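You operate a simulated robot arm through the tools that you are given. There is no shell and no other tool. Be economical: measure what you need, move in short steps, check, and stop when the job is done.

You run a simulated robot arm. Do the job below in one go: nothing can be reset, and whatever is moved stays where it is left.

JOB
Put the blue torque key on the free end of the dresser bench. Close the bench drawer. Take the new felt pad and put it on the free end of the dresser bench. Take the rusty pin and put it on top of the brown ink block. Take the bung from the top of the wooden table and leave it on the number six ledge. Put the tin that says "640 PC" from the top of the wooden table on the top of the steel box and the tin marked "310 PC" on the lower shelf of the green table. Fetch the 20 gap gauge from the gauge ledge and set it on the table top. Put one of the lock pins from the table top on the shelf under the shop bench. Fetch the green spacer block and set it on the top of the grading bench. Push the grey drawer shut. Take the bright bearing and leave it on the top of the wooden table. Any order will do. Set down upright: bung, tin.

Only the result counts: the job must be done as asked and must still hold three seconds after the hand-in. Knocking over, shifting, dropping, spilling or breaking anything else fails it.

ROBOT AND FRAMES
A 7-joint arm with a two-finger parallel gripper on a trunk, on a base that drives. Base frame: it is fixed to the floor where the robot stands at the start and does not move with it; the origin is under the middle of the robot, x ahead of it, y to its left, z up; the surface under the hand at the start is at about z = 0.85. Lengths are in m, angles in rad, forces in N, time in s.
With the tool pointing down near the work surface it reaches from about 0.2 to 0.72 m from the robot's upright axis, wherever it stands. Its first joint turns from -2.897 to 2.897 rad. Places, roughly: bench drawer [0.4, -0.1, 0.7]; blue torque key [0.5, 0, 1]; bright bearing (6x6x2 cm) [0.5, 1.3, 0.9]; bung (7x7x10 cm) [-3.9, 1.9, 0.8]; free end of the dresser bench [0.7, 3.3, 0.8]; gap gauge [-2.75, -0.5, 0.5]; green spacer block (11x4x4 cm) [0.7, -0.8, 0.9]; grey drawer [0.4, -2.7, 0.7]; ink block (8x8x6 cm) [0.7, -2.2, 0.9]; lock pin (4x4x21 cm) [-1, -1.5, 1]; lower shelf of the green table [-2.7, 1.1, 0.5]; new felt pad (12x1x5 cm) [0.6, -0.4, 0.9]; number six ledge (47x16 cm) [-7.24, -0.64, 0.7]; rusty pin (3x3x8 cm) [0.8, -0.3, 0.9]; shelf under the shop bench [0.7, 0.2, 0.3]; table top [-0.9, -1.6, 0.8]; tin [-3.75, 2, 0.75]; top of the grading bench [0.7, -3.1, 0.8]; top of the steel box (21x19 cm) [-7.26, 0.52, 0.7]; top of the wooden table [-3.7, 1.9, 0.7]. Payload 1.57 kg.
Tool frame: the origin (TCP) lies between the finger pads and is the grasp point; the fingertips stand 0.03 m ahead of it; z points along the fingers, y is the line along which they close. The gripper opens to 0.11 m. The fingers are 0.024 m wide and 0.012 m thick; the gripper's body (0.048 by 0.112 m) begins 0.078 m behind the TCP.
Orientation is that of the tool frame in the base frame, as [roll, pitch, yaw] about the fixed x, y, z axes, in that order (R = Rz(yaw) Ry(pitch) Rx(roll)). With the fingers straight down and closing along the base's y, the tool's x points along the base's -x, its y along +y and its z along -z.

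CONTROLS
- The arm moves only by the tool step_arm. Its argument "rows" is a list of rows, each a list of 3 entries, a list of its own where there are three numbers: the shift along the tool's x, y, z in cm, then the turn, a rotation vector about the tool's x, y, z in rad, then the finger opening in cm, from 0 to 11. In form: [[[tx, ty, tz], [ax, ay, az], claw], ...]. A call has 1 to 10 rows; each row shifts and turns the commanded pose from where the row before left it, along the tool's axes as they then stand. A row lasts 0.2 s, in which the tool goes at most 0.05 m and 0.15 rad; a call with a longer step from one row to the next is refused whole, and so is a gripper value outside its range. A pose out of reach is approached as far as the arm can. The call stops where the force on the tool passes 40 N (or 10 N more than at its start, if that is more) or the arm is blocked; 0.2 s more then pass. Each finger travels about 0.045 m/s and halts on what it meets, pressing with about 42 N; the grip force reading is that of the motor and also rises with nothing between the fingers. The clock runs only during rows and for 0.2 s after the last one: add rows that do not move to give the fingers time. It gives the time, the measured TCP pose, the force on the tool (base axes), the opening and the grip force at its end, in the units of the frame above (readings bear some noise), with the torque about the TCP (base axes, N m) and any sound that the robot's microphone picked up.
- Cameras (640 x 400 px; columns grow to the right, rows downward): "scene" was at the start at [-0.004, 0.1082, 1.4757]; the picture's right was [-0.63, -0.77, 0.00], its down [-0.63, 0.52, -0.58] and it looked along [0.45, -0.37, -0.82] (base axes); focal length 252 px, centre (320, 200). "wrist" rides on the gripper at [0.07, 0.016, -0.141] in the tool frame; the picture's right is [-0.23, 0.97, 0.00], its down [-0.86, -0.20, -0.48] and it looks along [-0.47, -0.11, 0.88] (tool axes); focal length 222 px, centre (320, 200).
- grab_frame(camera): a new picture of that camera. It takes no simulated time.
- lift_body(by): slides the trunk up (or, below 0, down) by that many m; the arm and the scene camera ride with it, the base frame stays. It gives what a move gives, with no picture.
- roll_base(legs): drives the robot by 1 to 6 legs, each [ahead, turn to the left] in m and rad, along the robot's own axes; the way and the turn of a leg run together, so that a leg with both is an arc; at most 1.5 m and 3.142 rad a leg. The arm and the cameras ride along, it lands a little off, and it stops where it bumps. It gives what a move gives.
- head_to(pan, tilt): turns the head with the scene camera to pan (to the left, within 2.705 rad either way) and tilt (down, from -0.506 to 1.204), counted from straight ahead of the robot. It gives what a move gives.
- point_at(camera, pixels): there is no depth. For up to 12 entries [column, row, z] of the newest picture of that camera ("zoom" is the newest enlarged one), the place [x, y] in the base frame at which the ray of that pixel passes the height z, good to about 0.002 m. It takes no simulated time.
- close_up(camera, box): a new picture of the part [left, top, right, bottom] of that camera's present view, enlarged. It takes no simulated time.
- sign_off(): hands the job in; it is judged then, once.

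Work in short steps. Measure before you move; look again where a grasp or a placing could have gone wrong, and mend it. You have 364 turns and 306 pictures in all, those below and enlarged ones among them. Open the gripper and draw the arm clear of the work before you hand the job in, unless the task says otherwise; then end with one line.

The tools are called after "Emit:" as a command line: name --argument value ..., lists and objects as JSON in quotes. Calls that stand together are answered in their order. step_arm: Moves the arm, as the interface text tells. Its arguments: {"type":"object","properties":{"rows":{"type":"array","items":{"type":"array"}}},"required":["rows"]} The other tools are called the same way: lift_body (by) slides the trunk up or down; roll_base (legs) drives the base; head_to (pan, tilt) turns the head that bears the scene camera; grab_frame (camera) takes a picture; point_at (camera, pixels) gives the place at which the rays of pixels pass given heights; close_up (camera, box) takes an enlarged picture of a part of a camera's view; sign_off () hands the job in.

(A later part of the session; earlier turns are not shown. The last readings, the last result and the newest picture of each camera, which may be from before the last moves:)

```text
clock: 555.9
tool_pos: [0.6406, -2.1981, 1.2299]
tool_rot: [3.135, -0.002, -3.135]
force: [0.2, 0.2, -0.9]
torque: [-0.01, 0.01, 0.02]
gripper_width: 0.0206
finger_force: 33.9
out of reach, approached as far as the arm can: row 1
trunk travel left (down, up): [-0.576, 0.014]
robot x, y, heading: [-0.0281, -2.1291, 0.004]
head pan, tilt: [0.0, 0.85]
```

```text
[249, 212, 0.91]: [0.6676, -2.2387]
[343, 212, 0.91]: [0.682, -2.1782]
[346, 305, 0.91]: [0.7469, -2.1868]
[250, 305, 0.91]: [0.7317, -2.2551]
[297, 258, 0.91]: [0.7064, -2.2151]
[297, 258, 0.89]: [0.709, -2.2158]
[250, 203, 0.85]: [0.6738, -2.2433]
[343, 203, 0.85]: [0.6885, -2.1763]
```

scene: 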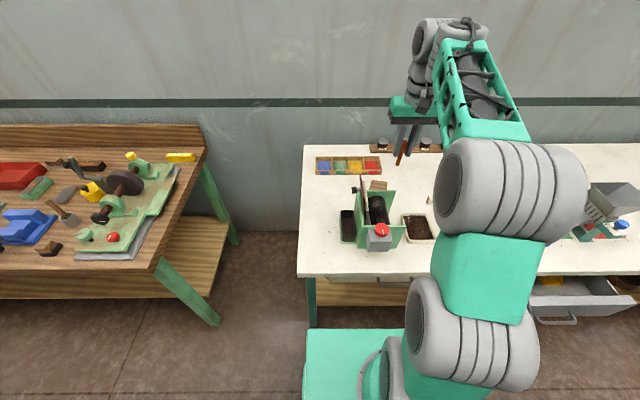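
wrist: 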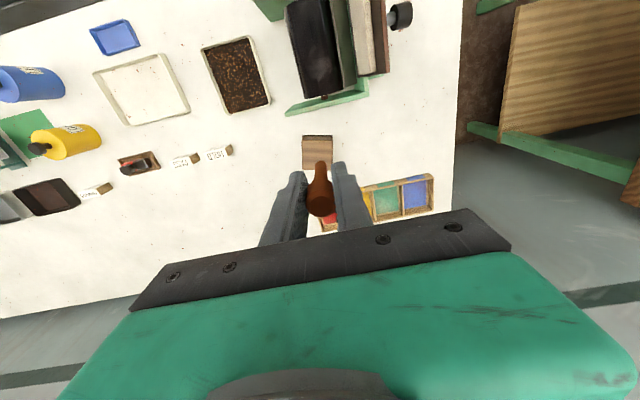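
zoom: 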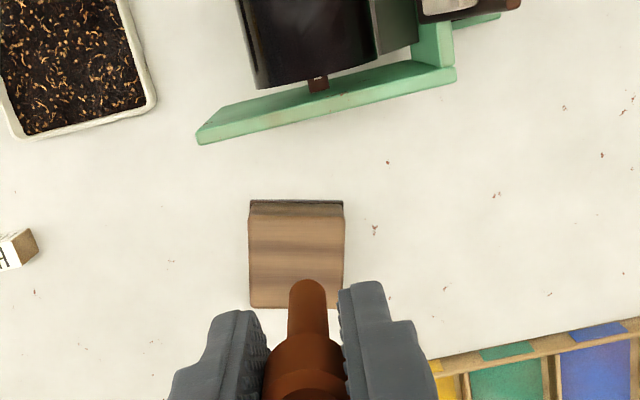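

Block top centre (0.707, −2.216), z≈0.91. I need to move the base ~0.1 m closer; I check the open grey drawer's clearance first.

Emit:
head_to --pan -0.6 --tilt 1.0

Emit:
grab_frame --camera "scene"

Emit:
point_at --camera "scene" --pixels '[[320, 200, 0.75]]'

```text
clock: 556.9
tool_pos: [0.6388, -2.1995, 1.2302]
tool_rot: [3.135, -0.001, -3.135]
force: [0.2, -0.3, 0.1]
torque: [-0.01, 0.03, -0.05]
gripper_width: 0.0204
finger_force: 34.0
trunk travel left (down, up): [-0.576, 0.014]
robot x, y, heading: [-0.0228, -2.1295, 0.004]
head pan, tilt: [-0.6, 1.0]
```

```text
118 pictures are left
```

scene: 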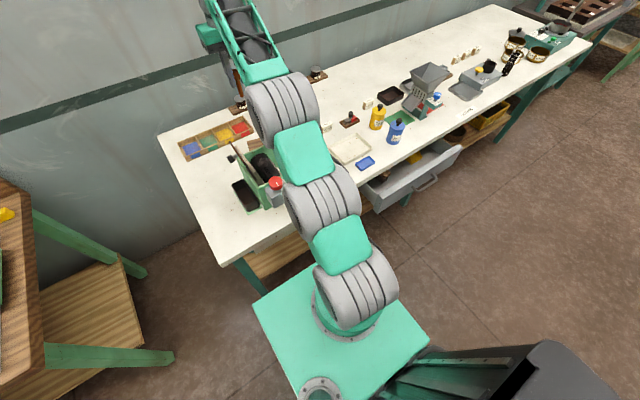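

```text
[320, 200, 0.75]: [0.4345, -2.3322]
```

Emit:
point_at --camera "scene" --pixels '[[378, 213, 0.72], [460, 146, 0.75], [378, 205, 0.78], [255, 310, 0.8], [430, 345, 0.8], [340, 265, 0.8], [455, 150, 0.78], [440, 180, 0.66]]'

```text
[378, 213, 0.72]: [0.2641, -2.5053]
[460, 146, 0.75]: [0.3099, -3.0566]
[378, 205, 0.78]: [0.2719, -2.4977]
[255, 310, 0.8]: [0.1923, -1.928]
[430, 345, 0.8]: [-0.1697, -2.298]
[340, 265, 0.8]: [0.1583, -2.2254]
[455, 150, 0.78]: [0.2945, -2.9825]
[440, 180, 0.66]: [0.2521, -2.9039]
```

The drawer starts at y≈−2.50, clear of the base. I drive 0.1 m forward.

Emit:
roll_base --legs '[[0.1, 0]]'

Emit:
grab_frame --camera "wrist"

```text
clock: 558.0
tool_pos: [0.7406, -2.1985, 1.2289]
tool_rot: [3.134, -0.002, -3.133]
force: [-0.3, 0.1, -0.8]
torque: [-0.01, 0.04, 0.02]
gripper_width: 0.0208
finger_force: 34.1
trunk travel left (down, up): [-0.576, 0.014]
robot x, y, heading: [0.0774, -2.1334, 0.002]
head pan, tilt: [-0.6, 1.0]
```

```text
117 pictures are left
```

wrist: 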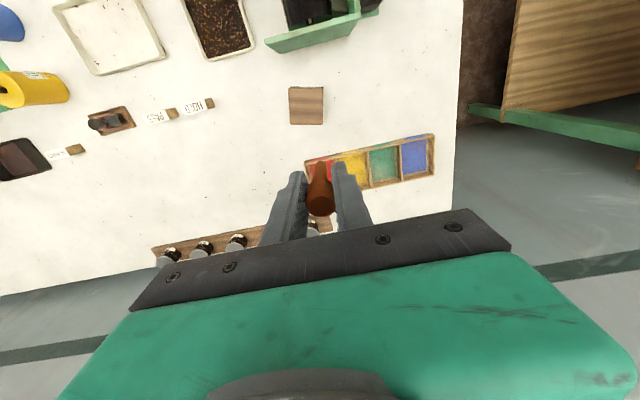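

Emit:
point_at --camera "wrist" --pixels '[[289, 88, 0.91], [322, 87, 0.91], [323, 123, 0.91], [290, 124, 0.91], [306, 106, 0.91], [306, 106, 0.9], [306, 106, 0.93]]'

```text
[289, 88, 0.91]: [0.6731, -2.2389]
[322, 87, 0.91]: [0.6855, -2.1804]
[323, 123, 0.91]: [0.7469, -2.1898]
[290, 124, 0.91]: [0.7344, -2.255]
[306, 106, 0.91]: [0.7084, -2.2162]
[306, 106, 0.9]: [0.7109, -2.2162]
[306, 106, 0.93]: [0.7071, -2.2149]
```

Target (0.708,−2.216). I align, lower the trunk 0.17, and look.

Emit:
step_arm --rows '[[[3.25, -1.75, 0], [0, 0, 0], 0]]'

Emit:
lift_body --by -0.19

Emit:
close_up --camera "wrist" --box '[250, 110, 400, 230]'

Emit:
head_to --pan 0.0 --tilt 0.75

Emit:
close_up --camera "scene" --box '[300, 100, 440, 230]'

```text
clock: 558.4
tool_pos: [0.7073, -2.2163, 1.2302]
tool_rot: [3.135, 0.001, -3.133]
force: [0.2, 0.2, -1.4]
torque: [-0.03, 0.02, 0.0]
gripper_width: 0.0206
finger_force: 34.1
trunk travel left (down, up): [-0.576, 0.014]
robot x, y, heading: [0.0735, -2.1317, 0.005]
head pan, tilt: [-0.6, 1.0]
```

```text
clock: 560.5
tool_pos: [0.7082, -2.2159, 1.0405]
tool_rot: [3.135, 0.0, -3.135]
force: [0.0, 0.5, -0.8]
torque: [-0.01, 0.05, -0.03]
gripper_width: 0.0207
finger_force: 34.4
trunk travel left (down, up): [-0.386, 0.204]
robot x, y, heading: [0.0755, -2.1307, -0.003]
head pan, tilt: [-0.6, 1.0]
```

```text
3.33 times, centred on (325, 170) of wrist
```

zoom: 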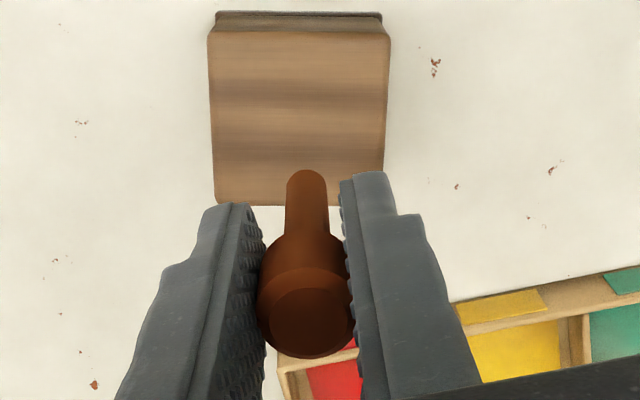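

```text
clock: 561.5
tool_pos: [0.7078, -2.2159, 1.0407]
tool_rot: [3.136, 0.001, -3.135]
force: [-0.3, 0.7, 0.0]
torque: [0.01, 0.0, -0.01]
gripper_width: 0.0206
finger_force: 34.5
trunk travel left (down, up): [-0.386, 0.204]
robot x, y, heading: [0.0736, -2.1309, -0.001]
head pan, tilt: [0.0, 0.75]
```

```text
3.08 times, centred on (370, 165) of scene
```

zoom: 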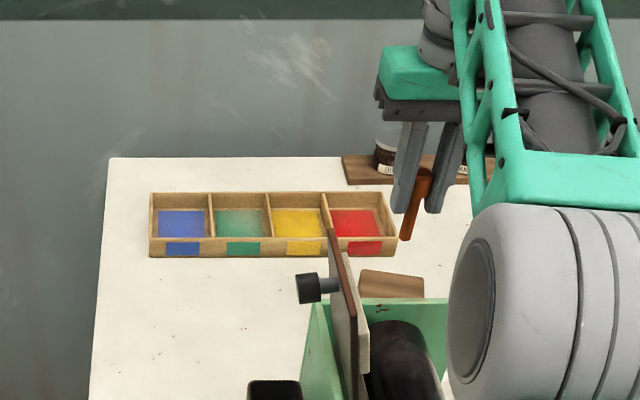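

I lower 5 cm, then step by 2 mm until contact.

Emit:
step_arm --rows '[[[0, 0, 3], [0, 0, 0], 0], [[0, 0, 2], [0, 0, 0], 0], [[0, 0, 0.5], [0, 0, 0], 0]]'

Emit:
step_arm --rows '[[[0, 0, 0.2], [0, 0, 0], 0], [[0, 0, 0.2], [0, 0, 0], 0], [[0, 0, 0.2], [0, 0, 0], 0], [[0, 0, 0.2], [0, 0, 0], 0]]'

Emit:
close_up --camera "wrist" --box '[250, 110, 400, 230]'

```text
clock: 562.3
tool_pos: [0.7081, -2.2156, 0.9851]
tool_rot: [3.134, -0.001, -3.134]
force: [-0.1, -0.2, -0.1]
torque: [-0.04, -0.01, -0.04]
gripper_width: 0.0208
finger_force: 34.2
trunk travel left (down, up): [-0.386, 0.204]
robot x, y, heading: [0.0723, -2.1275, 0.002]
head pan, tilt: [0.0, 0.75]
```

```text
clock: 563.3
tool_pos: [0.7081, -2.216, 0.9773]
tool_rot: [3.134, 0.0, -3.136]
force: [0.3, -0.5, -1.6]
torque: [-0.01, 0.01, 0.0]
gripper_width: 0.0209
finger_force: 33.8
trunk travel left (down, up): [-0.386, 0.204]
robot x, y, heading: [0.0754, -2.1321, 0.005]
head pan, tilt: [0.0, 0.75]
```

```text
3.33 times, centred on (325, 170) of wrist
```

zoom: 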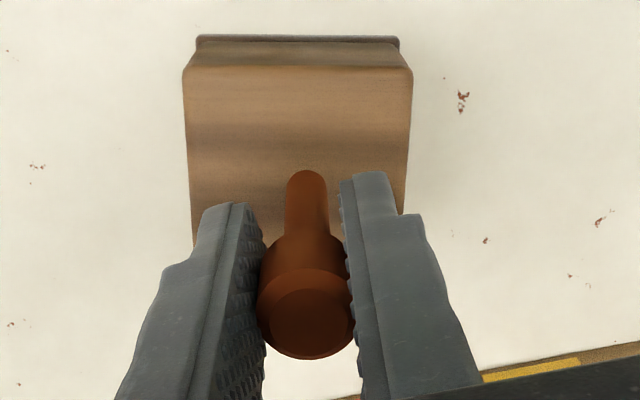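

Emit:
point_at --camera "zoom" --pixels '[[306, 180, 0.91], [306, 185, 0.92], [185, 70, 0.91], [412, 70, 0.91], [185, 70, 0.9], [412, 70, 0.9], [198, 38, 0.85], [395, 38, 0.85], [190, 220, 0.9]]'

Emit:
step_arm --rows '[[[0, 0, 0.2], [0, 0, 0], 0], [[0, 0, 0.2], [0, 0, 0], 0], [[0, 0, 0.2], [0, 0, 0], 0], [[0, 0, 0.2], [0, 0, 0], 0]]'

```text
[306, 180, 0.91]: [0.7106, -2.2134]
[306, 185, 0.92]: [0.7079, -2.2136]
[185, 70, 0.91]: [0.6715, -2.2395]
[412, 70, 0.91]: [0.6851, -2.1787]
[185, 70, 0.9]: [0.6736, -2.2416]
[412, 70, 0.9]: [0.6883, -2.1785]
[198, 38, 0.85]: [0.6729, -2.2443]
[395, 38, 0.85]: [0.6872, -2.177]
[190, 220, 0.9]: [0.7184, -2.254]
```

```text
clock: 564.3
tool_pos: [0.7076, -2.2167, 0.9708]
tool_rot: [3.135, 0.003, -3.135]
force: [0.2, -0.3, 1.6]
torque: [-0.05, -0.02, -0.02]
gripper_width: 0.0207
finger_force: 34.6
trunk travel left (down, up): [-0.386, 0.204]
robot x, y, heading: [0.0752, -2.1302, 0.001]
head pan, tilt: [0.0, 0.75]
```

Contact just starts at z≈0.970. I press 1.5 mm more and open slowly.

Emit:
step_arm --rows '[[[0, 0, 0.15], [0, 0, 0], 0], [[0, 0, 0], [0, 0, 0], 0]]'

Emit:
step_arm --rows '[[[0, 0, 0], [0, 0, 0], 2.4], [[0, 0, 0], [0, 0, 0], 2.8], [[0, 0, 0], [0, 0, 0], 3.4], [[0, 0, 0], [0, 0, 0], 4.2], [[0, 0, 0], [0, 0, 0], 5]]'

Emit:
close_up --camera "wrist" --box '[250, 110, 400, 230]'

```text
clock: 564.9
tool_pos: [0.7078, -2.2161, 0.9698]
tool_rot: [3.132, 0.004, -3.136]
force: [0.1, 1.5, 12.0]
torque: [0.08, -0.11, 0.01]
gripper_width: 0.0207
finger_force: 33.7
trunk travel left (down, up): [-0.386, 0.204]
robot x, y, heading: [0.0742, -2.1297, 0.005]
head pan, tilt: [0.0, 0.75]
```

```text
clock: 566.1
tool_pos: [0.7083, -2.2147, 0.969]
tool_rot: [3.135, 0.0, -3.134]
force: [-0.3, 0.5, 0.7]
torque: [0.01, 0.02, 0.0]
gripper_width: 0.0499
finger_force: 0.1
trunk travel left (down, up): [-0.386, 0.204]
robot x, y, heading: [0.0743, -2.1278, -0.0]
head pan, tilt: [0.0, 0.75]
```

```text
3.33 times, centred on (325, 170) of wrist
```

zoom: 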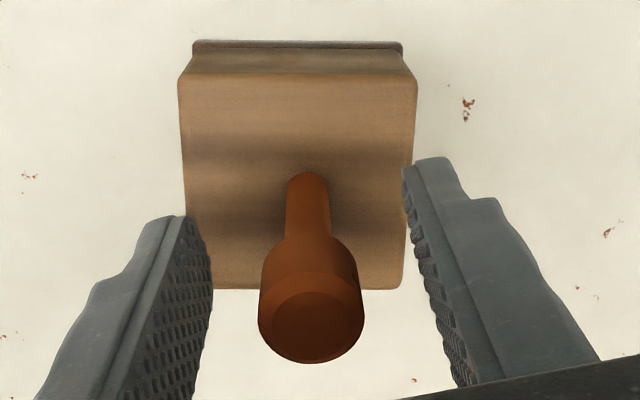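

The pin stands upright, centred on the ink block. I rise straight up and verify.

Emit:
step_arm --rows '[[[0, 0, -2], [0, 0, 0], 5], [[0, 0, -3], [0, 0, 0], 5], [[0, 0, -4], [0, 0, 0], 5], [[0, 0, -4], [0, 0, 0], 5]]'

Emit:
grab_frame --camera "wrist"

```text
clock: 567.1
tool_pos: [0.7068, -2.2166, 1.0979]
tool_rot: [3.135, 0.001, -3.135]
force: [0.1, 1.1, 1.2]
torque: [-0.01, 0.01, 0.01]
gripper_width: 0.0501
finger_force: 0.0
trunk travel left (down, up): [-0.386, 0.204]
robot x, y, heading: [0.0767, -2.1296, 0.0]
head pan, tilt: [0.0, 0.75]
```

```text
112 pictures are left
```

wrist: 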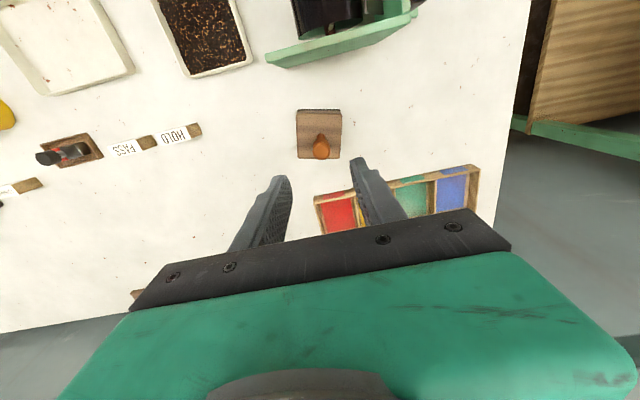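

Pin stands on the block. Next, the grey drawer: I retract the arm and relocate to y≈−2.83.

Emit:
step_arm --rows '[[[4.8, 0, 0], [0, 0, 0], 3], [[4.8, 0, 0], [0, 0, 0], 0], [[4.8, 0, 0], [0, 0, 0], 0], [[4.8, 0.5, 0], [0, 0, 0], 0]]'

Emit:
roll_base --legs '[[-0.25, 0], [0, -1.571], [0.72, 0], [0, 1.571], [-0.17, 0]]'

Emit:
head_to --pan 0.0 --tilt 0.7

Emit:
grab_frame --camera "scene"

```text
clock: 568.1
tool_pos: [0.5141, -2.2138, 1.0961]
tool_rot: [3.134, 0.0, -3.134]
force: [0.4, 0.2, 0.8]
torque: [0.03, 0.03, 0.04]
gripper_width: 0.0
finger_force: 20.3
trunk travel left (down, up): [-0.386, 0.204]
robot x, y, heading: [0.0758, -2.1284, 0.004]
head pan, tilt: [0.0, 0.75]
```

```text
clock: 582.1
tool_pos: [0.0941, -2.9346, 1.0983]
tool_rot: [3.136, 0.0, -3.133]
force: [-0.5, 0.6, 0.3]
torque: [0.02, 0.03, 0.04]
gripper_width: 0.0004
finger_force: 21.4
trunk travel left (down, up): [-0.386, 0.204]
robot x, y, heading: [-0.3456, -2.8517, -0.001]
head pan, tilt: [0.0, 0.75]
```

```text
clock: 582.8
tool_pos: [0.0948, -2.9346, 1.0977]
tool_rot: [3.136, 0.001, -3.136]
force: [-0.2, -0.1, -0.4]
torque: [0.0, 0.02, -0.01]
gripper_width: 0.0001
finger_force: 21.1
trunk travel left (down, up): [-0.386, 0.204]
robot x, y, heading: [-0.3438, -2.8524, 0.003]
head pan, tilt: [0.0, 0.7]
```

```text
111 pictures are left
```

scene: 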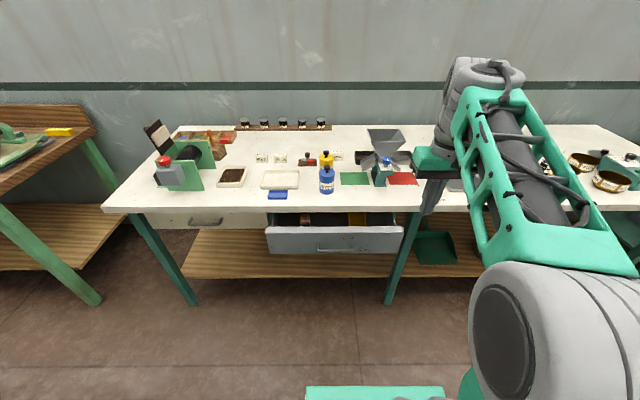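

I measure the grey drawer front.

Emit:
close_up --camera "scene" --box '[250, 200, 420, 300]'

Emit:
point_at --camera "scene" --pixels '[[268, 234, 0.78], [403, 234, 0.78], [268, 234, 0.76], [269, 252, 0.66], [401, 252, 0.66], [335, 250, 0.7], [335, 213, 0.81], [335, 210, 0.85]]'

```text
3.76 times, centred on (335, 250) of scene
```

zoom: 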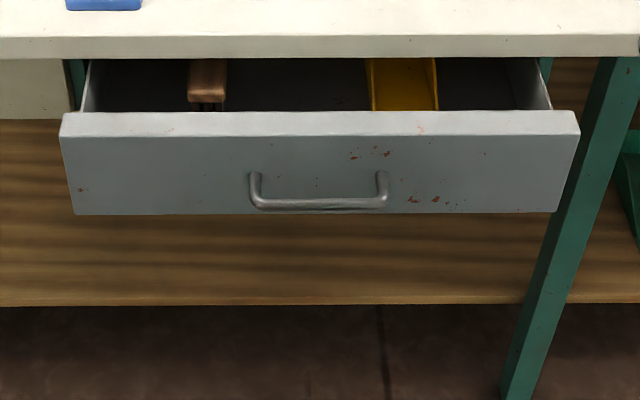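

```text
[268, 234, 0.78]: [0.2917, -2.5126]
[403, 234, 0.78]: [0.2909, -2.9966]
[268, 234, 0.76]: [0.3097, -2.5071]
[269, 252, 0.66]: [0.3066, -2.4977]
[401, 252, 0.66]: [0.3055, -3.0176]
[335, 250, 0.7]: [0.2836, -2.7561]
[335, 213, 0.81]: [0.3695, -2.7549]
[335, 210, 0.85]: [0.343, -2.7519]
```

Front face x≈0.28, y −2.50…−3.01, handle −2.69…−2.82. I'll push at y≈−2.64, left of the handle. First shift left and tilt 0.38.

Emit:
step_arm --rows '[[[0, 4.9, 0], [0, 0, 0], 0], [[0, 4.9, 0], [0, 0, 0], 0], [[0, 4.9, 0], [0, 0, 0], 0], [[0, 4.9, 0], [0, 0, 0], 0], [[0, 4.9, 0], [0, 0, 0], 0], [[0, 4.7, 0], [0, 0, 0], 0], [[0, 0, 0], [0, -0.13, 0], 0], [[0, 0, 0], [0, -0.13, 0], 0], [[0, 0, 0], [0, -0.12, 0], 0]]'

Emit:
lift_body --by -0.3

Emit:
grab_frame --camera "scene"

```text
clock: 584.8
tool_pos: [0.0947, -2.6408, 1.1054]
tool_rot: [3.132, 0.318, -3.136]
force: [0.3, 0.4, 0.4]
torque: [0.0, 0.0, 0.0]
gripper_width: 0.0
finger_force: 21.5
out of reach, approached as far as the arm can: row 7
trunk travel left (down, up): [-0.386, 0.204]
robot x, y, heading: [-0.3476, -2.8532, -0.003]
head pan, tilt: [0.0, 0.7]
```

```text
clock: 587.8
tool_pos: [0.095, -2.6392, 0.8035]
tool_rot: [3.131, 0.316, -3.138]
force: [-0.4, -0.3, -0.7]
torque: [-0.02, 0.0, 0.01]
gripper_width: 0.0
finger_force: 21.1
trunk travel left (down, up): [-0.086, 0.504]
robot x, y, heading: [-0.346, -2.8501, -0.002]
head pan, tilt: [0.0, 0.7]
```

```text
109 pictures are left
```

scene: 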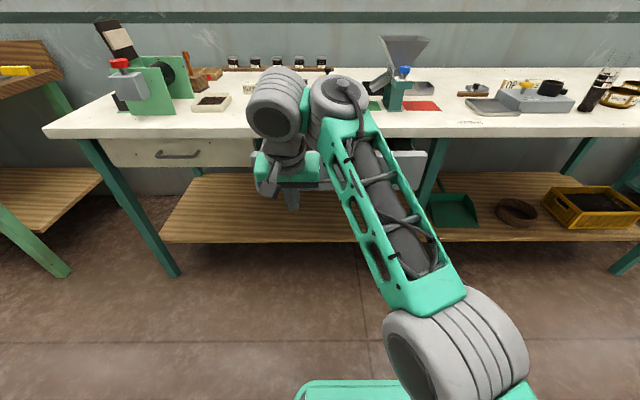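

Tilt is 0.32. I move down/forward in front of the face, adding a little tilt.

Emit:
step_arm --rows '[[[-1.25, 0, 3.7], [0, -0.03, 0], 0], [[-1.25, 0, 3.7], [0, -0.03, 0], 0], [[-1.25, 0, 3.7], [0, -0.03, 0], 0]]'

Emit:
grab_frame --camera "wrist"

```text
clock: 588.6
tool_pos: [0.1585, -2.6381, 0.7819]
tool_rot: [3.139, 0.381, -3.138]
force: [-0.7, 0.7, 0.3]
torque: [-0.02, -0.02, 0.0]
gripper_width: 0.0003
finger_force: 21.4
out of reach, approached as far as the arm can: row 2, 3
trunk travel left (down, up): [-0.086, 0.504]
robot x, y, heading: [-0.3471, -2.8521, -0.002]
head pan, tilt: [0.0, 0.7]
```

```text
108 pictures are left
```

wrist: 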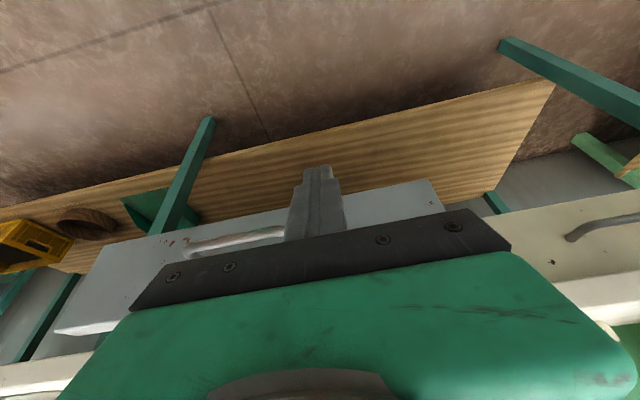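

I lower the trunk 8 cm, drive 8 cm closer, then push with the arm.

Emit:
lift_body --by -0.08

Emit:
roll_base --legs '[[0.08, 0]]'

Emit:
step_arm --rows '[[[-1.8, 0, 0.72], [0, 0, 0], 0], [[-1.8, 0, 0.72], [0, 0, 0], 0], [[-1.8, 0, 0.72], [0, 0, 0], 0], [[-1.4, 0, 0.56], [0, 0, 0], 0]]'

Emit:
close_up --camera "scene" --box '[150, 90, 470, 290]'

```text
clock: 589.7
tool_pos: [0.1587, -2.6363, 0.7008]
tool_rot: [3.139, 0.379, -3.138]
force: [-0.3, -0.5, -0.8]
torque: [-0.02, -0.01, 0.0]
gripper_width: 0.0
finger_force: 21.7
trunk travel left (down, up): [-0.006, 0.584]
robot x, y, heading: [-0.3455, -2.858, 0.002]
head pan, tilt: [0.0, 0.7]
```

```text
clock: 590.8
tool_pos: [0.238, -2.6392, 0.7026]
tool_rot: [3.137, 0.38, -3.139]
force: [-0.2, 0.0, 0.9]
torque: [-0.01, -0.03, 0.02]
gripper_width: 0.0001
finger_force: 20.9
trunk travel left (down, up): [-0.006, 0.584]
robot x, y, heading: [-0.2668, -2.8516, -0.003]
head pan, tilt: [0.0, 0.7]
```

```text
clock: 591.8
tool_pos: [0.3125, -2.6377, 0.703]
tool_rot: [3.138, 0.379, -3.137]
force: [-0.9, -0.4, -1.1]
torque: [0.01, 0.05, 0.01]
gripper_width: 0.0
finger_force: 20.9
trunk travel left (down, up): [-0.006, 0.584]
robot x, y, heading: [-0.2713, -2.8495, -0.003]
head pan, tilt: [0.0, 0.7]
```

```text
2.00 times, centred on (310, 190) of scene
```

zoom: 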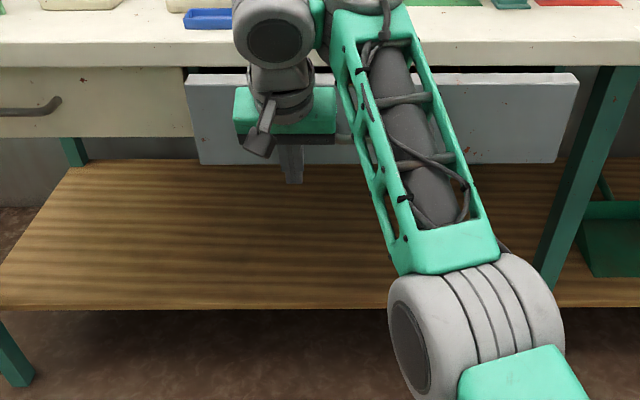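

Moving in. Continue with smaller steps until it stops.

Emit:
step_arm --rows '[[[-1.2, 0, 0.48], [0, 0, 0], 0], [[-1.2, 0, 0.48], [0, 0, 0], 0], [[-0.7, 0, 0.28], [0, 0, 0], 0], [[-0.7, 0, 0.28], [0, 0, 0], 0], [[-0.7, 0, 0.28], [0, 0, 0], 0]]'

Emit:
close_up --camera "scene" --box '[150, 90, 470, 290]'

```text
clock: 593.0
tool_pos: [0.3592, -2.6365, 0.702]
tool_rot: [3.138, 0.379, -3.139]
force: [-1.0, 0.6, 0.0]
torque: [-0.01, 0.03, 0.01]
gripper_width: 0.0
finger_force: 20.8
trunk travel left (down, up): [-0.006, 0.584]
robot x, y, heading: [-0.2669, -2.853, -0.003]
head pan, tilt: [0.0, 0.7]
```

```text
2.00 times, centred on (310, 190) of scene
```

zoom: 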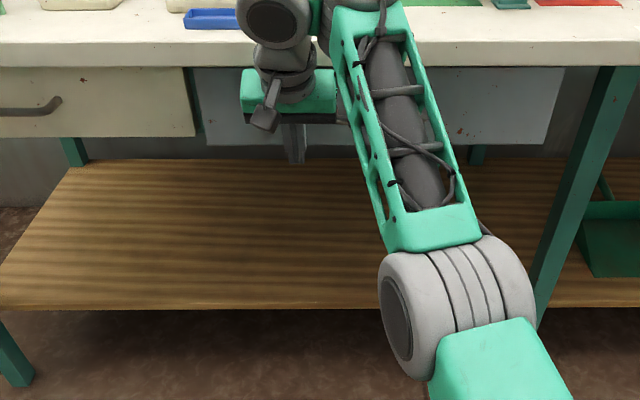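

Continue to the stop.

Emit:
step_arm --rows '[[[-0.7, 0, 0.28], [0, 0, 0], 0], [[-0.7, 0, 0.28], [0, 0, 0], 0], [[-0.7, 0, 0.28], [0, 0, 0], 0], [[-0.7, 0, 0.28], [0, 0, 0], 0]]'

Emit:
close_up --camera "scene" --box '[150, 90, 470, 290]'

```text
clock: 593.4
tool_pos: [0.362, -2.6387, 0.7025]
tool_rot: [-3.14, 0.379, -3.138]
force: [-26.4, -8.2, -4.9]
torque: [0.93, -2.91, -0.45]
gripper_width: 0.0001
finger_force: 21.0
trunk travel left (down, up): [-0.006, 0.584]
robot x, y, heading: [-0.2652, -2.851, 0.003]
head pan, tilt: [0.0, 0.7]
stopped in row 1: the force on the tool passed its limit at 51 N (the readings are from after the stop); the commanded pose is now the measured one
```

```text
2.00 times, centred on (310, 190) of scene
```

zoom: 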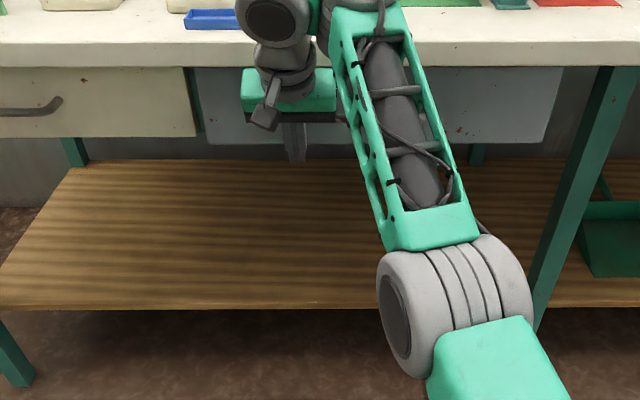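

The torque shows the hand met the bench edge, not the drawer stop. I'll push on the protruding handle instead (y≈−2.755), which gives the hand more clearance.

Emit:
step_arm --rows '[[[3.7, 0, -1.5], [0, 0, 0], 0], [[3.7, 0, -1.5], [0, 0, 0], 0], [[0, -4, 0], [0, 0, 0], 0], [[0, -4, 0], [0, 0, 0], 0], [[0, -3.7, 0], [0, 0, 0], 0]]'

Emit:
close_up --camera "scene" --box '[150, 90, 470, 290]'

Emit:
grab_frame --camera "wrist"

```text
clock: 594.6
tool_pos: [0.2845, -2.7561, 0.7011]
tool_rot: [3.141, 0.373, -3.134]
force: [0.5, 0.0, -0.4]
torque: [0.0, 0.01, -0.03]
gripper_width: 0.0
finger_force: 21.7
trunk travel left (down, up): [-0.006, 0.584]
robot x, y, heading: [-0.2656, -2.8484, -0.002]
head pan, tilt: [0.0, 0.7]
```

```text
2.00 times, centred on (310, 190) of scene
```

zoom: 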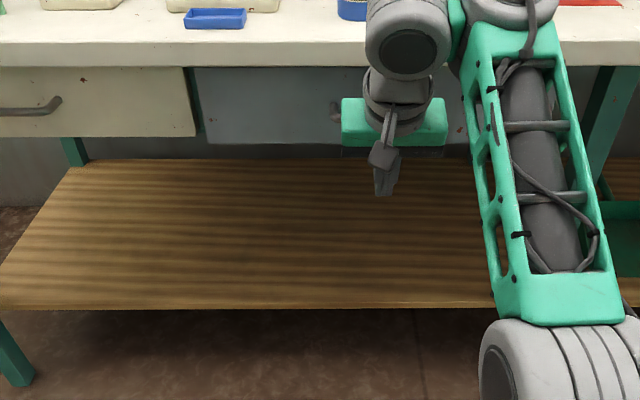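

```text
103 pictures are left
```

wrist: 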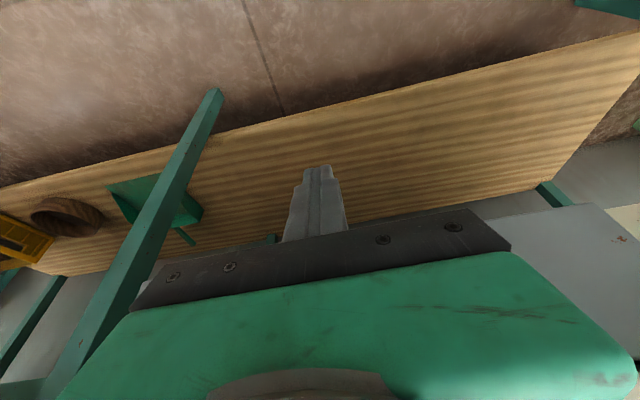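

Push the handle forward stepwise.

Emit:
step_arm --rows '[[[-1.4, 0, 0.56], [0, 0, 0], 0], [[-1.2, 0, 0.48], [0, 0, 0], 0], [[-0.9, 0, 0.37], [0, 0, 0], 0], [[-0.7, 0, 0.28], [0, 0, 0], 0], [[-0.7, 0, 0.28], [0, 0, 0], 0], [[-0.7, 0, 0.28], [0, 0, 0], 0]]'

Emit:
close_up --camera "scene" --box '[150, 90, 470, 290]'

```text
clock: 596.0
tool_pos: [0.3449, -2.7545, 0.7007]
tool_rot: [3.141, 0.379, -3.135]
force: [0.1, -0.2, -0.8]
torque: [-0.01, 0.03, 0.0]
gripper_width: 0.0
finger_force: 21.2
trunk travel left (down, up): [-0.006, 0.584]
robot x, y, heading: [-0.272, -2.8528, -0.002]
head pan, tilt: [0.0, 0.7]
```

```text
2.00 times, centred on (310, 190) of scene
```

zoom: 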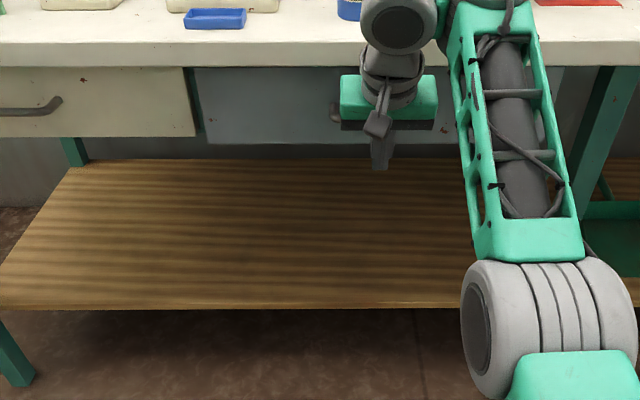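

Emit:
step_arm --rows '[[[-0.5, 0, 0.2], [0, 0, 0], 0], [[-0.5, 0, 0.2], [0, 0, 0], 0], [[-0.5, 0, 0.2], [0, 0, 0], 0], [[-0.5, 0, 0.2], [0, 0, 0], 0]]'

Emit:
close_up --camera "scene" --box '[150, 90, 470, 290]'

```text
clock: 597.0
tool_pos: [0.3628, -2.7547, 0.701]
tool_rot: [-3.137, 0.374, -3.133]
force: [-29.5, -3.7, -4.0]
torque: [0.47, -3.23, -0.42]
gripper_width: 0.0
finger_force: 21.7
trunk travel left (down, up): [-0.006, 0.584]
robot x, y, heading: [-0.2685, -2.8532, -0.001]
head pan, tilt: [0.0, 0.7]
stopped in row 4: the force on the tool passed its limit at 53 N (the readings are from after the stop); the commanded pose is now the measured one
```

```text
2.00 times, centred on (310, 190) of scene
```

zoom: 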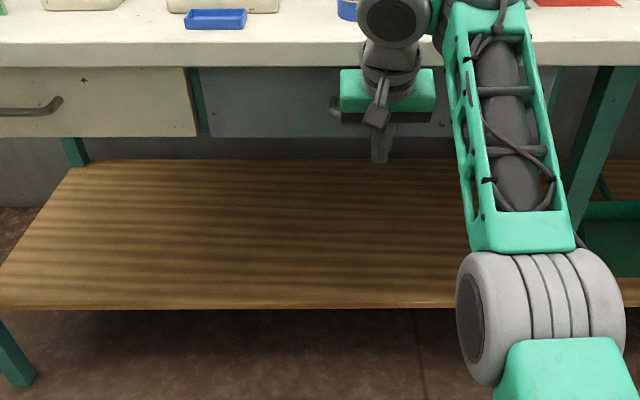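

The grey front's bottom edge now lines up with the closed white drawer (row ~137). I retract and inspect.

Emit:
step_arm --rows '[[[4.5, 0, -1.8], [0, 0, 0], 0], [[4.5, 0, -1.8], [0, 0, 0], 0], [[4.5, 0, -1.8], [0, 0, 0], 0], [[0, -4.5, 0], [0, 0, 0], 0], [[0, -4.5, 0], [0, 0, 0], 0]]'

Emit:
roll_base --legs '[[-0.15, 0]]'

Emit:
grab_frame --camera "scene"

Emit:
close_up --camera "scene" --box '[150, 100, 400, 256]'

```text
clock: 598.2
tool_pos: [0.2183, -2.848, 0.6992]
tool_rot: [-3.138, 0.376, -3.134]
force: [0.6, 0.1, -1.7]
torque: [-0.02, -0.04, 0.0]
gripper_width: 0.0002
finger_force: 21.4
trunk travel left (down, up): [-0.006, 0.584]
robot x, y, heading: [-0.2654, -2.8554, -0.003]
head pan, tilt: [0.0, 0.7]
```

```text
clock: 599.6
tool_pos: [0.0678, -2.8464, 0.7001]
tool_rot: [-3.137, 0.374, -3.135]
force: [0.5, 0.0, 0.5]
torque: [0.01, 0.01, 0.05]
gripper_width: 0.0002
finger_force: 21.1
trunk travel left (down, up): [-0.006, 0.584]
robot x, y, heading: [-0.4192, -2.8522, -0.001]
head pan, tilt: [0.0, 0.7]
```

```text
100 pictures are left
```

scene: 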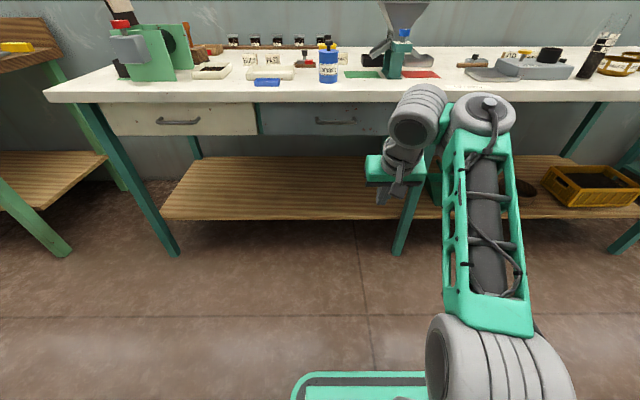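

```text
2.56 times, centred on (275, 178) of scene
```

zoom: 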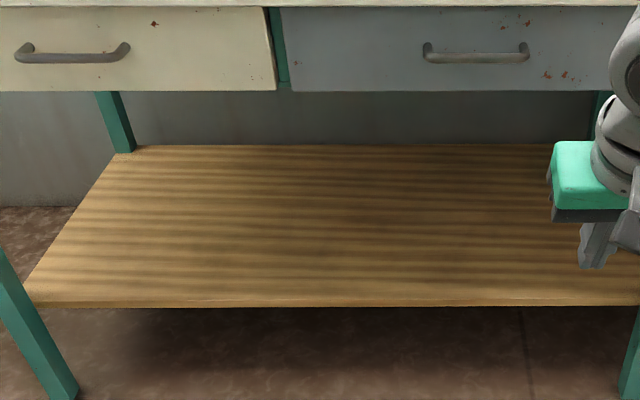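

Both drawer fronts appear flush. I measure both bottom edges.

Emit:
close_up --camera "scene" --box '[225, 95, 305, 145]'

Emit:
point_at --camera "zoom" --pixels '[[200, 322, 0.655], [300, 322, 0.655], [400, 324, 0.655], [500, 324, 0.655]]'

```text
8.00 times, centred on (265, 120) of scene
```

zoom: 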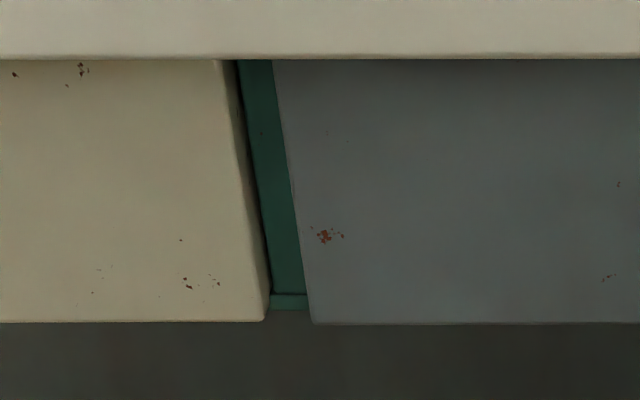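

```text
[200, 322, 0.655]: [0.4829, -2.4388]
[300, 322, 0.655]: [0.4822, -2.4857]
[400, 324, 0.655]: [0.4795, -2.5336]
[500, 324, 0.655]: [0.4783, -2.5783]
```

The grey front may still be ~3 mm out. I raise the tool ~2.5 cm so the fingertip itself meets the handle bar, giving more hand clearance, and push once more.

Emit:
roll_base --legs '[[0.15, 0]]'

Emit:
step_arm --rows '[[[0, 4.6, 0], [0, 0, 0], 0], [[0, 4.6, 0], [0, 0, 0], 0], [[-0.95, 0, -2.4], [0, 0, 0], 0], [[-2.8, 0, 1.13], [0, 0, 0], 0], [[-2.8, 0, 1.13], [0, 0, 0], 0], [[-1.9, 0, 0.75], [0, 0, 0], 0]]'

Emit:
step_arm --rows '[[[-1.4, 0, 0.56], [0, 0, 0], 0], [[-0.9, 0, 0.37], [0, 0, 0], 0], [[-0.5, 0, 0.2], [0, 0, 0], 0], [[-0.5, 0, 0.2], [0, 0, 0], 0], [[-0.5, 0, 0.2], [0, 0, 0], 0], [[-0.5, 0, 0.2], [0, 0, 0], 0]]'

```text
clock: 601.0
tool_pos: [0.2202, -2.846, 0.7005]
tool_rot: [-3.137, 0.373, -3.131]
force: [0.7, 0.3, 1.3]
torque: [0.02, -0.01, 0.02]
gripper_width: 0.0
finger_force: 21.4
trunk travel left (down, up): [-0.006, 0.584]
robot x, y, heading: [-0.2688, -2.8519, -0.001]
head pan, tilt: [0.0, 0.7]
```

```text
clock: 602.4
tool_pos: [0.2993, -2.7531, 0.7237]
tool_rot: [-3.139, 0.374, -3.134]
force: [-0.3, 0.7, 0.1]
torque: [0.0, -0.03, 0.01]
gripper_width: 0.0001
finger_force: 21.3
trunk travel left (down, up): [-0.006, 0.584]
robot x, y, heading: [-0.2651, -2.8573, -0.001]
head pan, tilt: [0.0, 0.7]
```

```text
clock: 603.8
tool_pos: [0.3451, -2.7534, 0.7249]
tool_rot: [-3.138, 0.373, -3.133]
force: [-0.1, -0.2, 0.3]
torque: [-0.03, 0.0, 0.0]
gripper_width: 0.0
finger_force: 21.3
trunk travel left (down, up): [-0.006, 0.584]
robot x, y, heading: [-0.2673, -2.8506, 0.004]
head pan, tilt: [0.0, 0.7]
```

Emit:
step_arm --rows '[[[-0.4, 0, 0.16], [0, 0, 0], 0], [[-0.4, 0, 0.16], [0, 0, 0], 0], [[-0.4, 0, 0.16], [0, 0, 0], 0], [[-0.4, 0, 0.16], [0, 0, 0], 0], [[-0.4, 0, 0.16], [0, 0, 0], 0], [[-0.4, 0, 0.16], [0, 0, 0], 0], [[-0.4, 0, 0.16], [0, 0, 0], 0], [[-0.4, 0, 0.16], [0, 0, 0], 0]]'

```text
clock: 604.5
tool_pos: [0.3535, -2.7542, 0.7242]
tool_rot: [-3.131, 0.368, -3.13]
force: [-24.1, -2.1, -1.6]
torque: [0.16, -2.12, -0.2]
gripper_width: 0.0002
finger_force: 21.4
trunk travel left (down, up): [-0.006, 0.584]
robot x, y, heading: [-0.2699, -2.8532, -0.001]
head pan, tilt: [0.0, 0.7]
stopped in row 3: the force on the tool passed its limit at 51 N (the readings are from after the stop); the commanded pose is now the measured one
```

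The hand again meets the bench underside; the drawer is at or within ~2 mm of flush. I retract, restore the tool to vertical, and check once more.

Emit:
step_arm --rows '[[[4.5, 0, -1.8], [0, 0, 0], 0], [[4.5, 0, -1.8], [0, 0, 0], 0], [[4.5, 0, -1.8], [0, 0, 0], 0], [[0, -4.5, -1], [0, 0.12, 0], 2], [[0, -4.5, -1], [0, 0.12, 0], 4], [[0, 0, -2], [0, 0.13, 0], 6]]'

Emit:
roll_base --legs '[[-0.15, 0]]'

Emit:
close_up --camera "scene" --box '[150, 90, 400, 246]'

Emit:
lift_body --by 0.4

```text
clock: 605.9
tool_pos: [0.1978, -2.8461, 0.7619]
tool_rot: [-3.135, -0.011, -3.132]
force: [-5.0, -0.9, 15.2]
torque: [0.08, -0.62, 0.05]
gripper_width: 0.0601
finger_force: 0.1
trunk travel left (down, up): [-0.006, 0.584]
robot x, y, heading: [-0.2691, -2.8533, 0.004]
head pan, tilt: [0.0, 0.7]
```

```text
clock: 607.3
tool_pos: [0.0496, -2.8452, 0.7648]
tool_rot: [-3.134, -0.001, -3.133]
force: [-0.1, -0.1, -0.3]
torque: [0.02, 0.03, 0.0]
gripper_width: 0.06
finger_force: 0.0
trunk travel left (down, up): [-0.006, 0.584]
robot x, y, heading: [-0.4203, -2.8537, 0.004]
head pan, tilt: [0.0, 0.7]
```

```text
2.56 times, centred on (275, 168) of scene
```

zoom: 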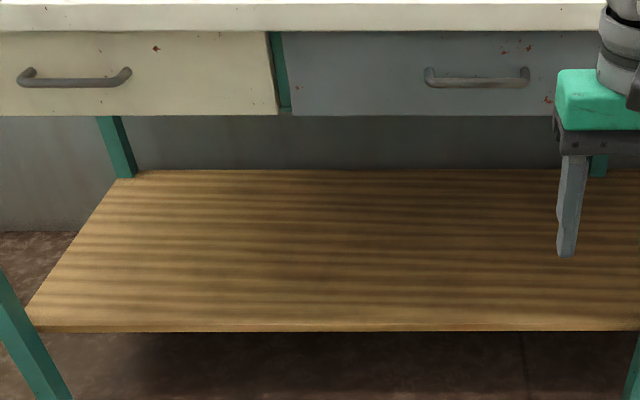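

```text
clock: 611.1
tool_pos: [0.0498, -2.8457, 1.1651]
tool_rot: [-3.134, -0.002, -3.134]
force: [-1.0, -0.6, 0.6]
torque: [-0.03, 0.01, -0.05]
gripper_width: 0.0598
finger_force: 0.1
trunk travel left (down, up): [-0.406, 0.184]
robot x, y, heading: [-0.4172, -2.8526, 0.0]
head pan, tilt: [0.0, 0.7]
```

Both fronts are flush. Next the green spacer block at (0.7,−0.8): I drive there, keeping clear of the small table.

Emit:
roll_base --legs '[[0.2, 0], [0, 1.571], [1.5, 0], [0.55, 0], [0, -1.571]]'

Emit:
head_to --pan 0.0 --tilt 0.8

Emit:
grab_frame --camera "scene"

Emit:
grab_frame --camera "wrist"

```text
clock: 630.2
tool_pos: [0.2394, -0.7865, 1.1651]
tool_rot: [-3.135, -0.002, -3.126]
force: [0.2, 0.0, 1.2]
torque: [0.01, -0.01, 0.0]
gripper_width: 0.0602
finger_force: 0.1
trunk travel left (down, up): [-0.406, 0.184]
robot x, y, heading: [-0.23, -0.7929, 0.006]
head pan, tilt: [0.0, 0.7]
```

```text
clock: 630.9
tool_pos: [0.2396, -0.7847, 1.165]
tool_rot: [-3.135, -0.001, -3.126]
force: [-1.0, 0.0, 0.9]
torque: [-0.02, 0.02, -0.02]
gripper_width: 0.0601
finger_force: 0.0
trunk travel left (down, up): [-0.406, 0.184]
robot x, y, heading: [-0.2289, -0.799, 0.01]
head pan, tilt: [0.0, 0.799]
```

```text
96 pictures are left
```

scene: 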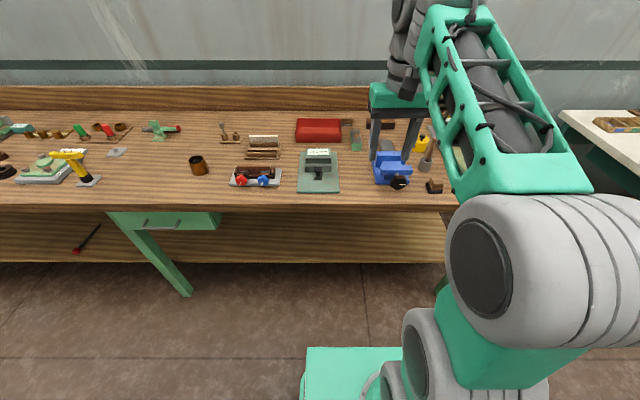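

```text
95 pictures are left
```

wrist: 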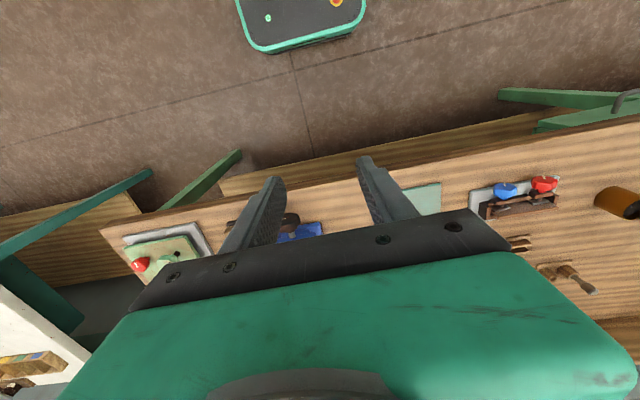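

Emit:
close_up --camera "scene" --box '[290, 105, 390, 200]'

Emit:
point_at --camera "scene" --pixels '[[354, 119, 0.89], [357, 150, 0.89], [356, 135, 0.89]]'

Emit:
roll_base --legs '[[0.28, -0.008]]'

Emit:
grab_frame --camera "wrist"

```text
4.21 times, centred on (340, 152) of scene
```

zoom: 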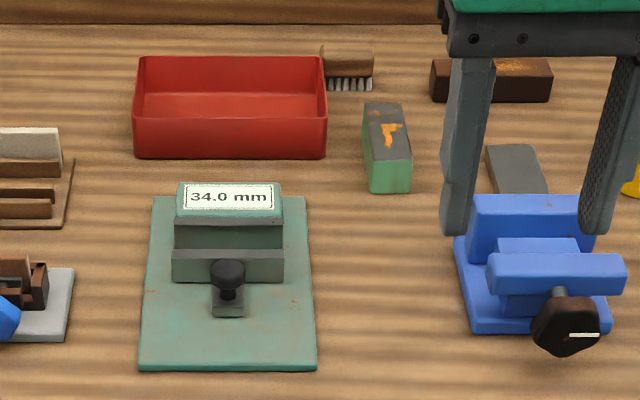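

```text
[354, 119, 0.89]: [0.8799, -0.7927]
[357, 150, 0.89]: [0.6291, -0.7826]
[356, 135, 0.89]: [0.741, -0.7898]
```

```text
clock: 632.8
tool_pos: [0.5177, -0.786, 1.165]
tool_rot: [-3.135, 0.0, -3.13]
force: [0.5, 0.2, -0.6]
torque: [0.0, 0.0, 0.02]
gripper_width: 0.0598
finger_force: 0.0
trunk travel left (down, up): [-0.406, 0.184]
robot x, y, heading: [0.0496, -0.7964, 0.008]
head pan, tilt: [0.0, 0.799]
```

```text
93 pictures are left
```

wrist: 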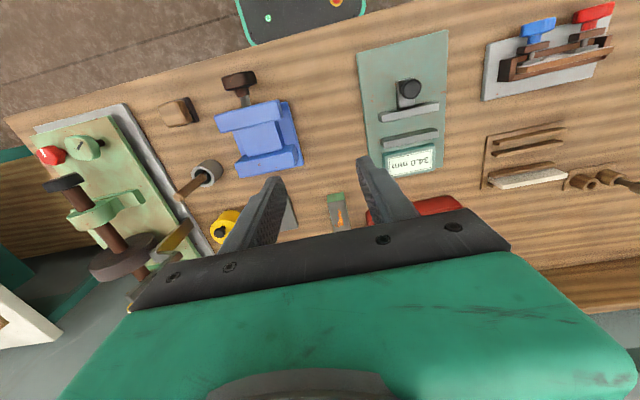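

The spacer shows at (337,210), lying along x. I advance 12 cm and look.

Emit:
step_arm --rows '[[[-4.2, 0, 0], [0, 0, 0], 7], [[-4.2, 0, 0], [0, 0, 0], 7], [[-4.2, 0, 0], [0, 0, 0], 7]]'

Emit:
close_up --camera "wrist" --box '[240, 90, 440, 230]'

Emit:
point_at --camera "zoom" --pixels '[[320, 200, 0.89]]'

```text
clock: 633.6
tool_pos: [0.6426, -0.7836, 1.1641]
tool_rot: [-3.135, -0.003, -3.129]
force: [0.5, -1.0, 0.7]
torque: [-0.01, -0.04, 0.03]
gripper_width: 0.0702
finger_force: 0.1
trunk travel left (down, up): [-0.406, 0.184]
robot x, y, heading: [0.0469, -0.7982, 0.006]
head pan, tilt: [0.0, 0.799]
```

```text
2.86 times, centred on (340, 160) of wrist
```

zoom: 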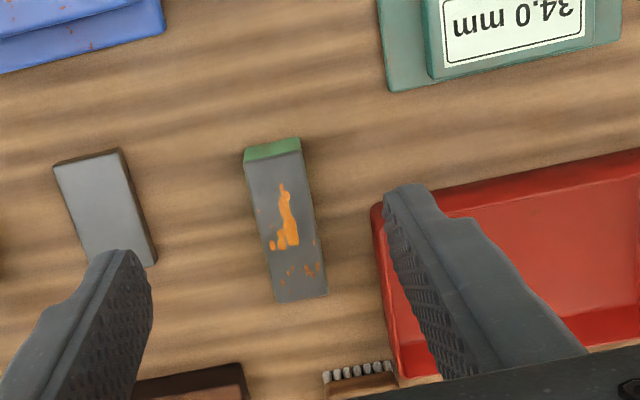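

```text
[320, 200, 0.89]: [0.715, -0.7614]
```

Emit:
point_at --camera "zoom" --pixels '[[244, 162, 0.89], [302, 152, 0.89], [327, 295, 0.89], [277, 302, 0.89], [287, 228, 0.89], [370, 205, 0.9]]'

```text
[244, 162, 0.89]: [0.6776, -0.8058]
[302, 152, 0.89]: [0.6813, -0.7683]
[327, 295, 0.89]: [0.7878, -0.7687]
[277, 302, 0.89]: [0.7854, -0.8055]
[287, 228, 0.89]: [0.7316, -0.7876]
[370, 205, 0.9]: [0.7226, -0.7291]
```

Spacer: centre (0.733, −0.787), along x, 3.8 cm wide. I align and lower.

Emit:
step_arm --rows '[[[-4.5, -0.2, 0], [0, 0, 0], 6], [[-4.5, -0.15, 0], [0, 0, 0], 6]]'

Emit:
lift_body --by -0.2

Emit:
close_up --camera "wrist" --box '[240, 90, 440, 230]'

Emit:
point_at --camera "zoom" --pixels '[[320, 200, 0.89]]'

```text
clock: 634.0
tool_pos: [0.6612, -0.7828, 1.1649]
tool_rot: [-3.134, 0.022, -3.131]
force: [25.5, 3.1, -32.3]
torque: [-0.73, 1.45, -0.41]
gripper_width: 0.0601
finger_force: 0.1
out of reach, approached as far as the arm can: row 1
trunk travel left (down, up): [-0.406, 0.184]
robot x, y, heading: [0.0511, -0.7913, 0.008]
head pan, tilt: [0.0, 0.799]
stopped in row 1: the force on the tool passed its limit at 117 N (the readings are from after the stop); the commanded pose is now the measured one
```

```text
clock: 634.4
tool_pos: [0.6619, -0.7844, 1.1579]
tool_rot: [-3.135, 0.021, -3.13]
force: [13.9, 3.0, -17.7]
torque: [-0.5, 0.81, -0.25]
gripper_width: 0.0601
finger_force: 0.1
trunk travel left (down, up): [-0.4, 0.19]
robot x, y, heading: [0.0482, -0.7954, 0.003]
head pan, tilt: [0.0, 0.799]
stopped: the force on the tool passed its limit at 53 N (the readings are from after the stop); the commanded pose is now the measured one
```

```text
2.86 times, centred on (340, 160) of wrist
```

zoom: 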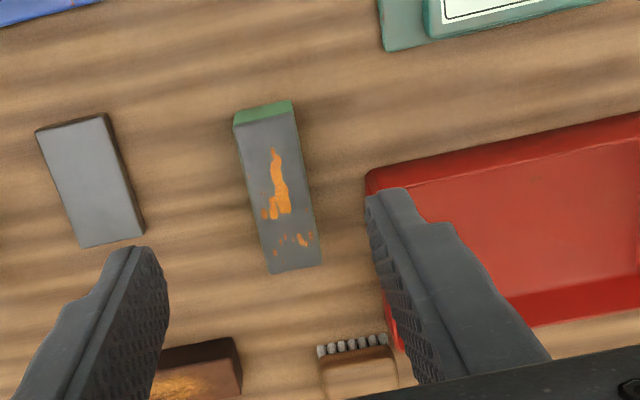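

```text
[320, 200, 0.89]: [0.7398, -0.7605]
```

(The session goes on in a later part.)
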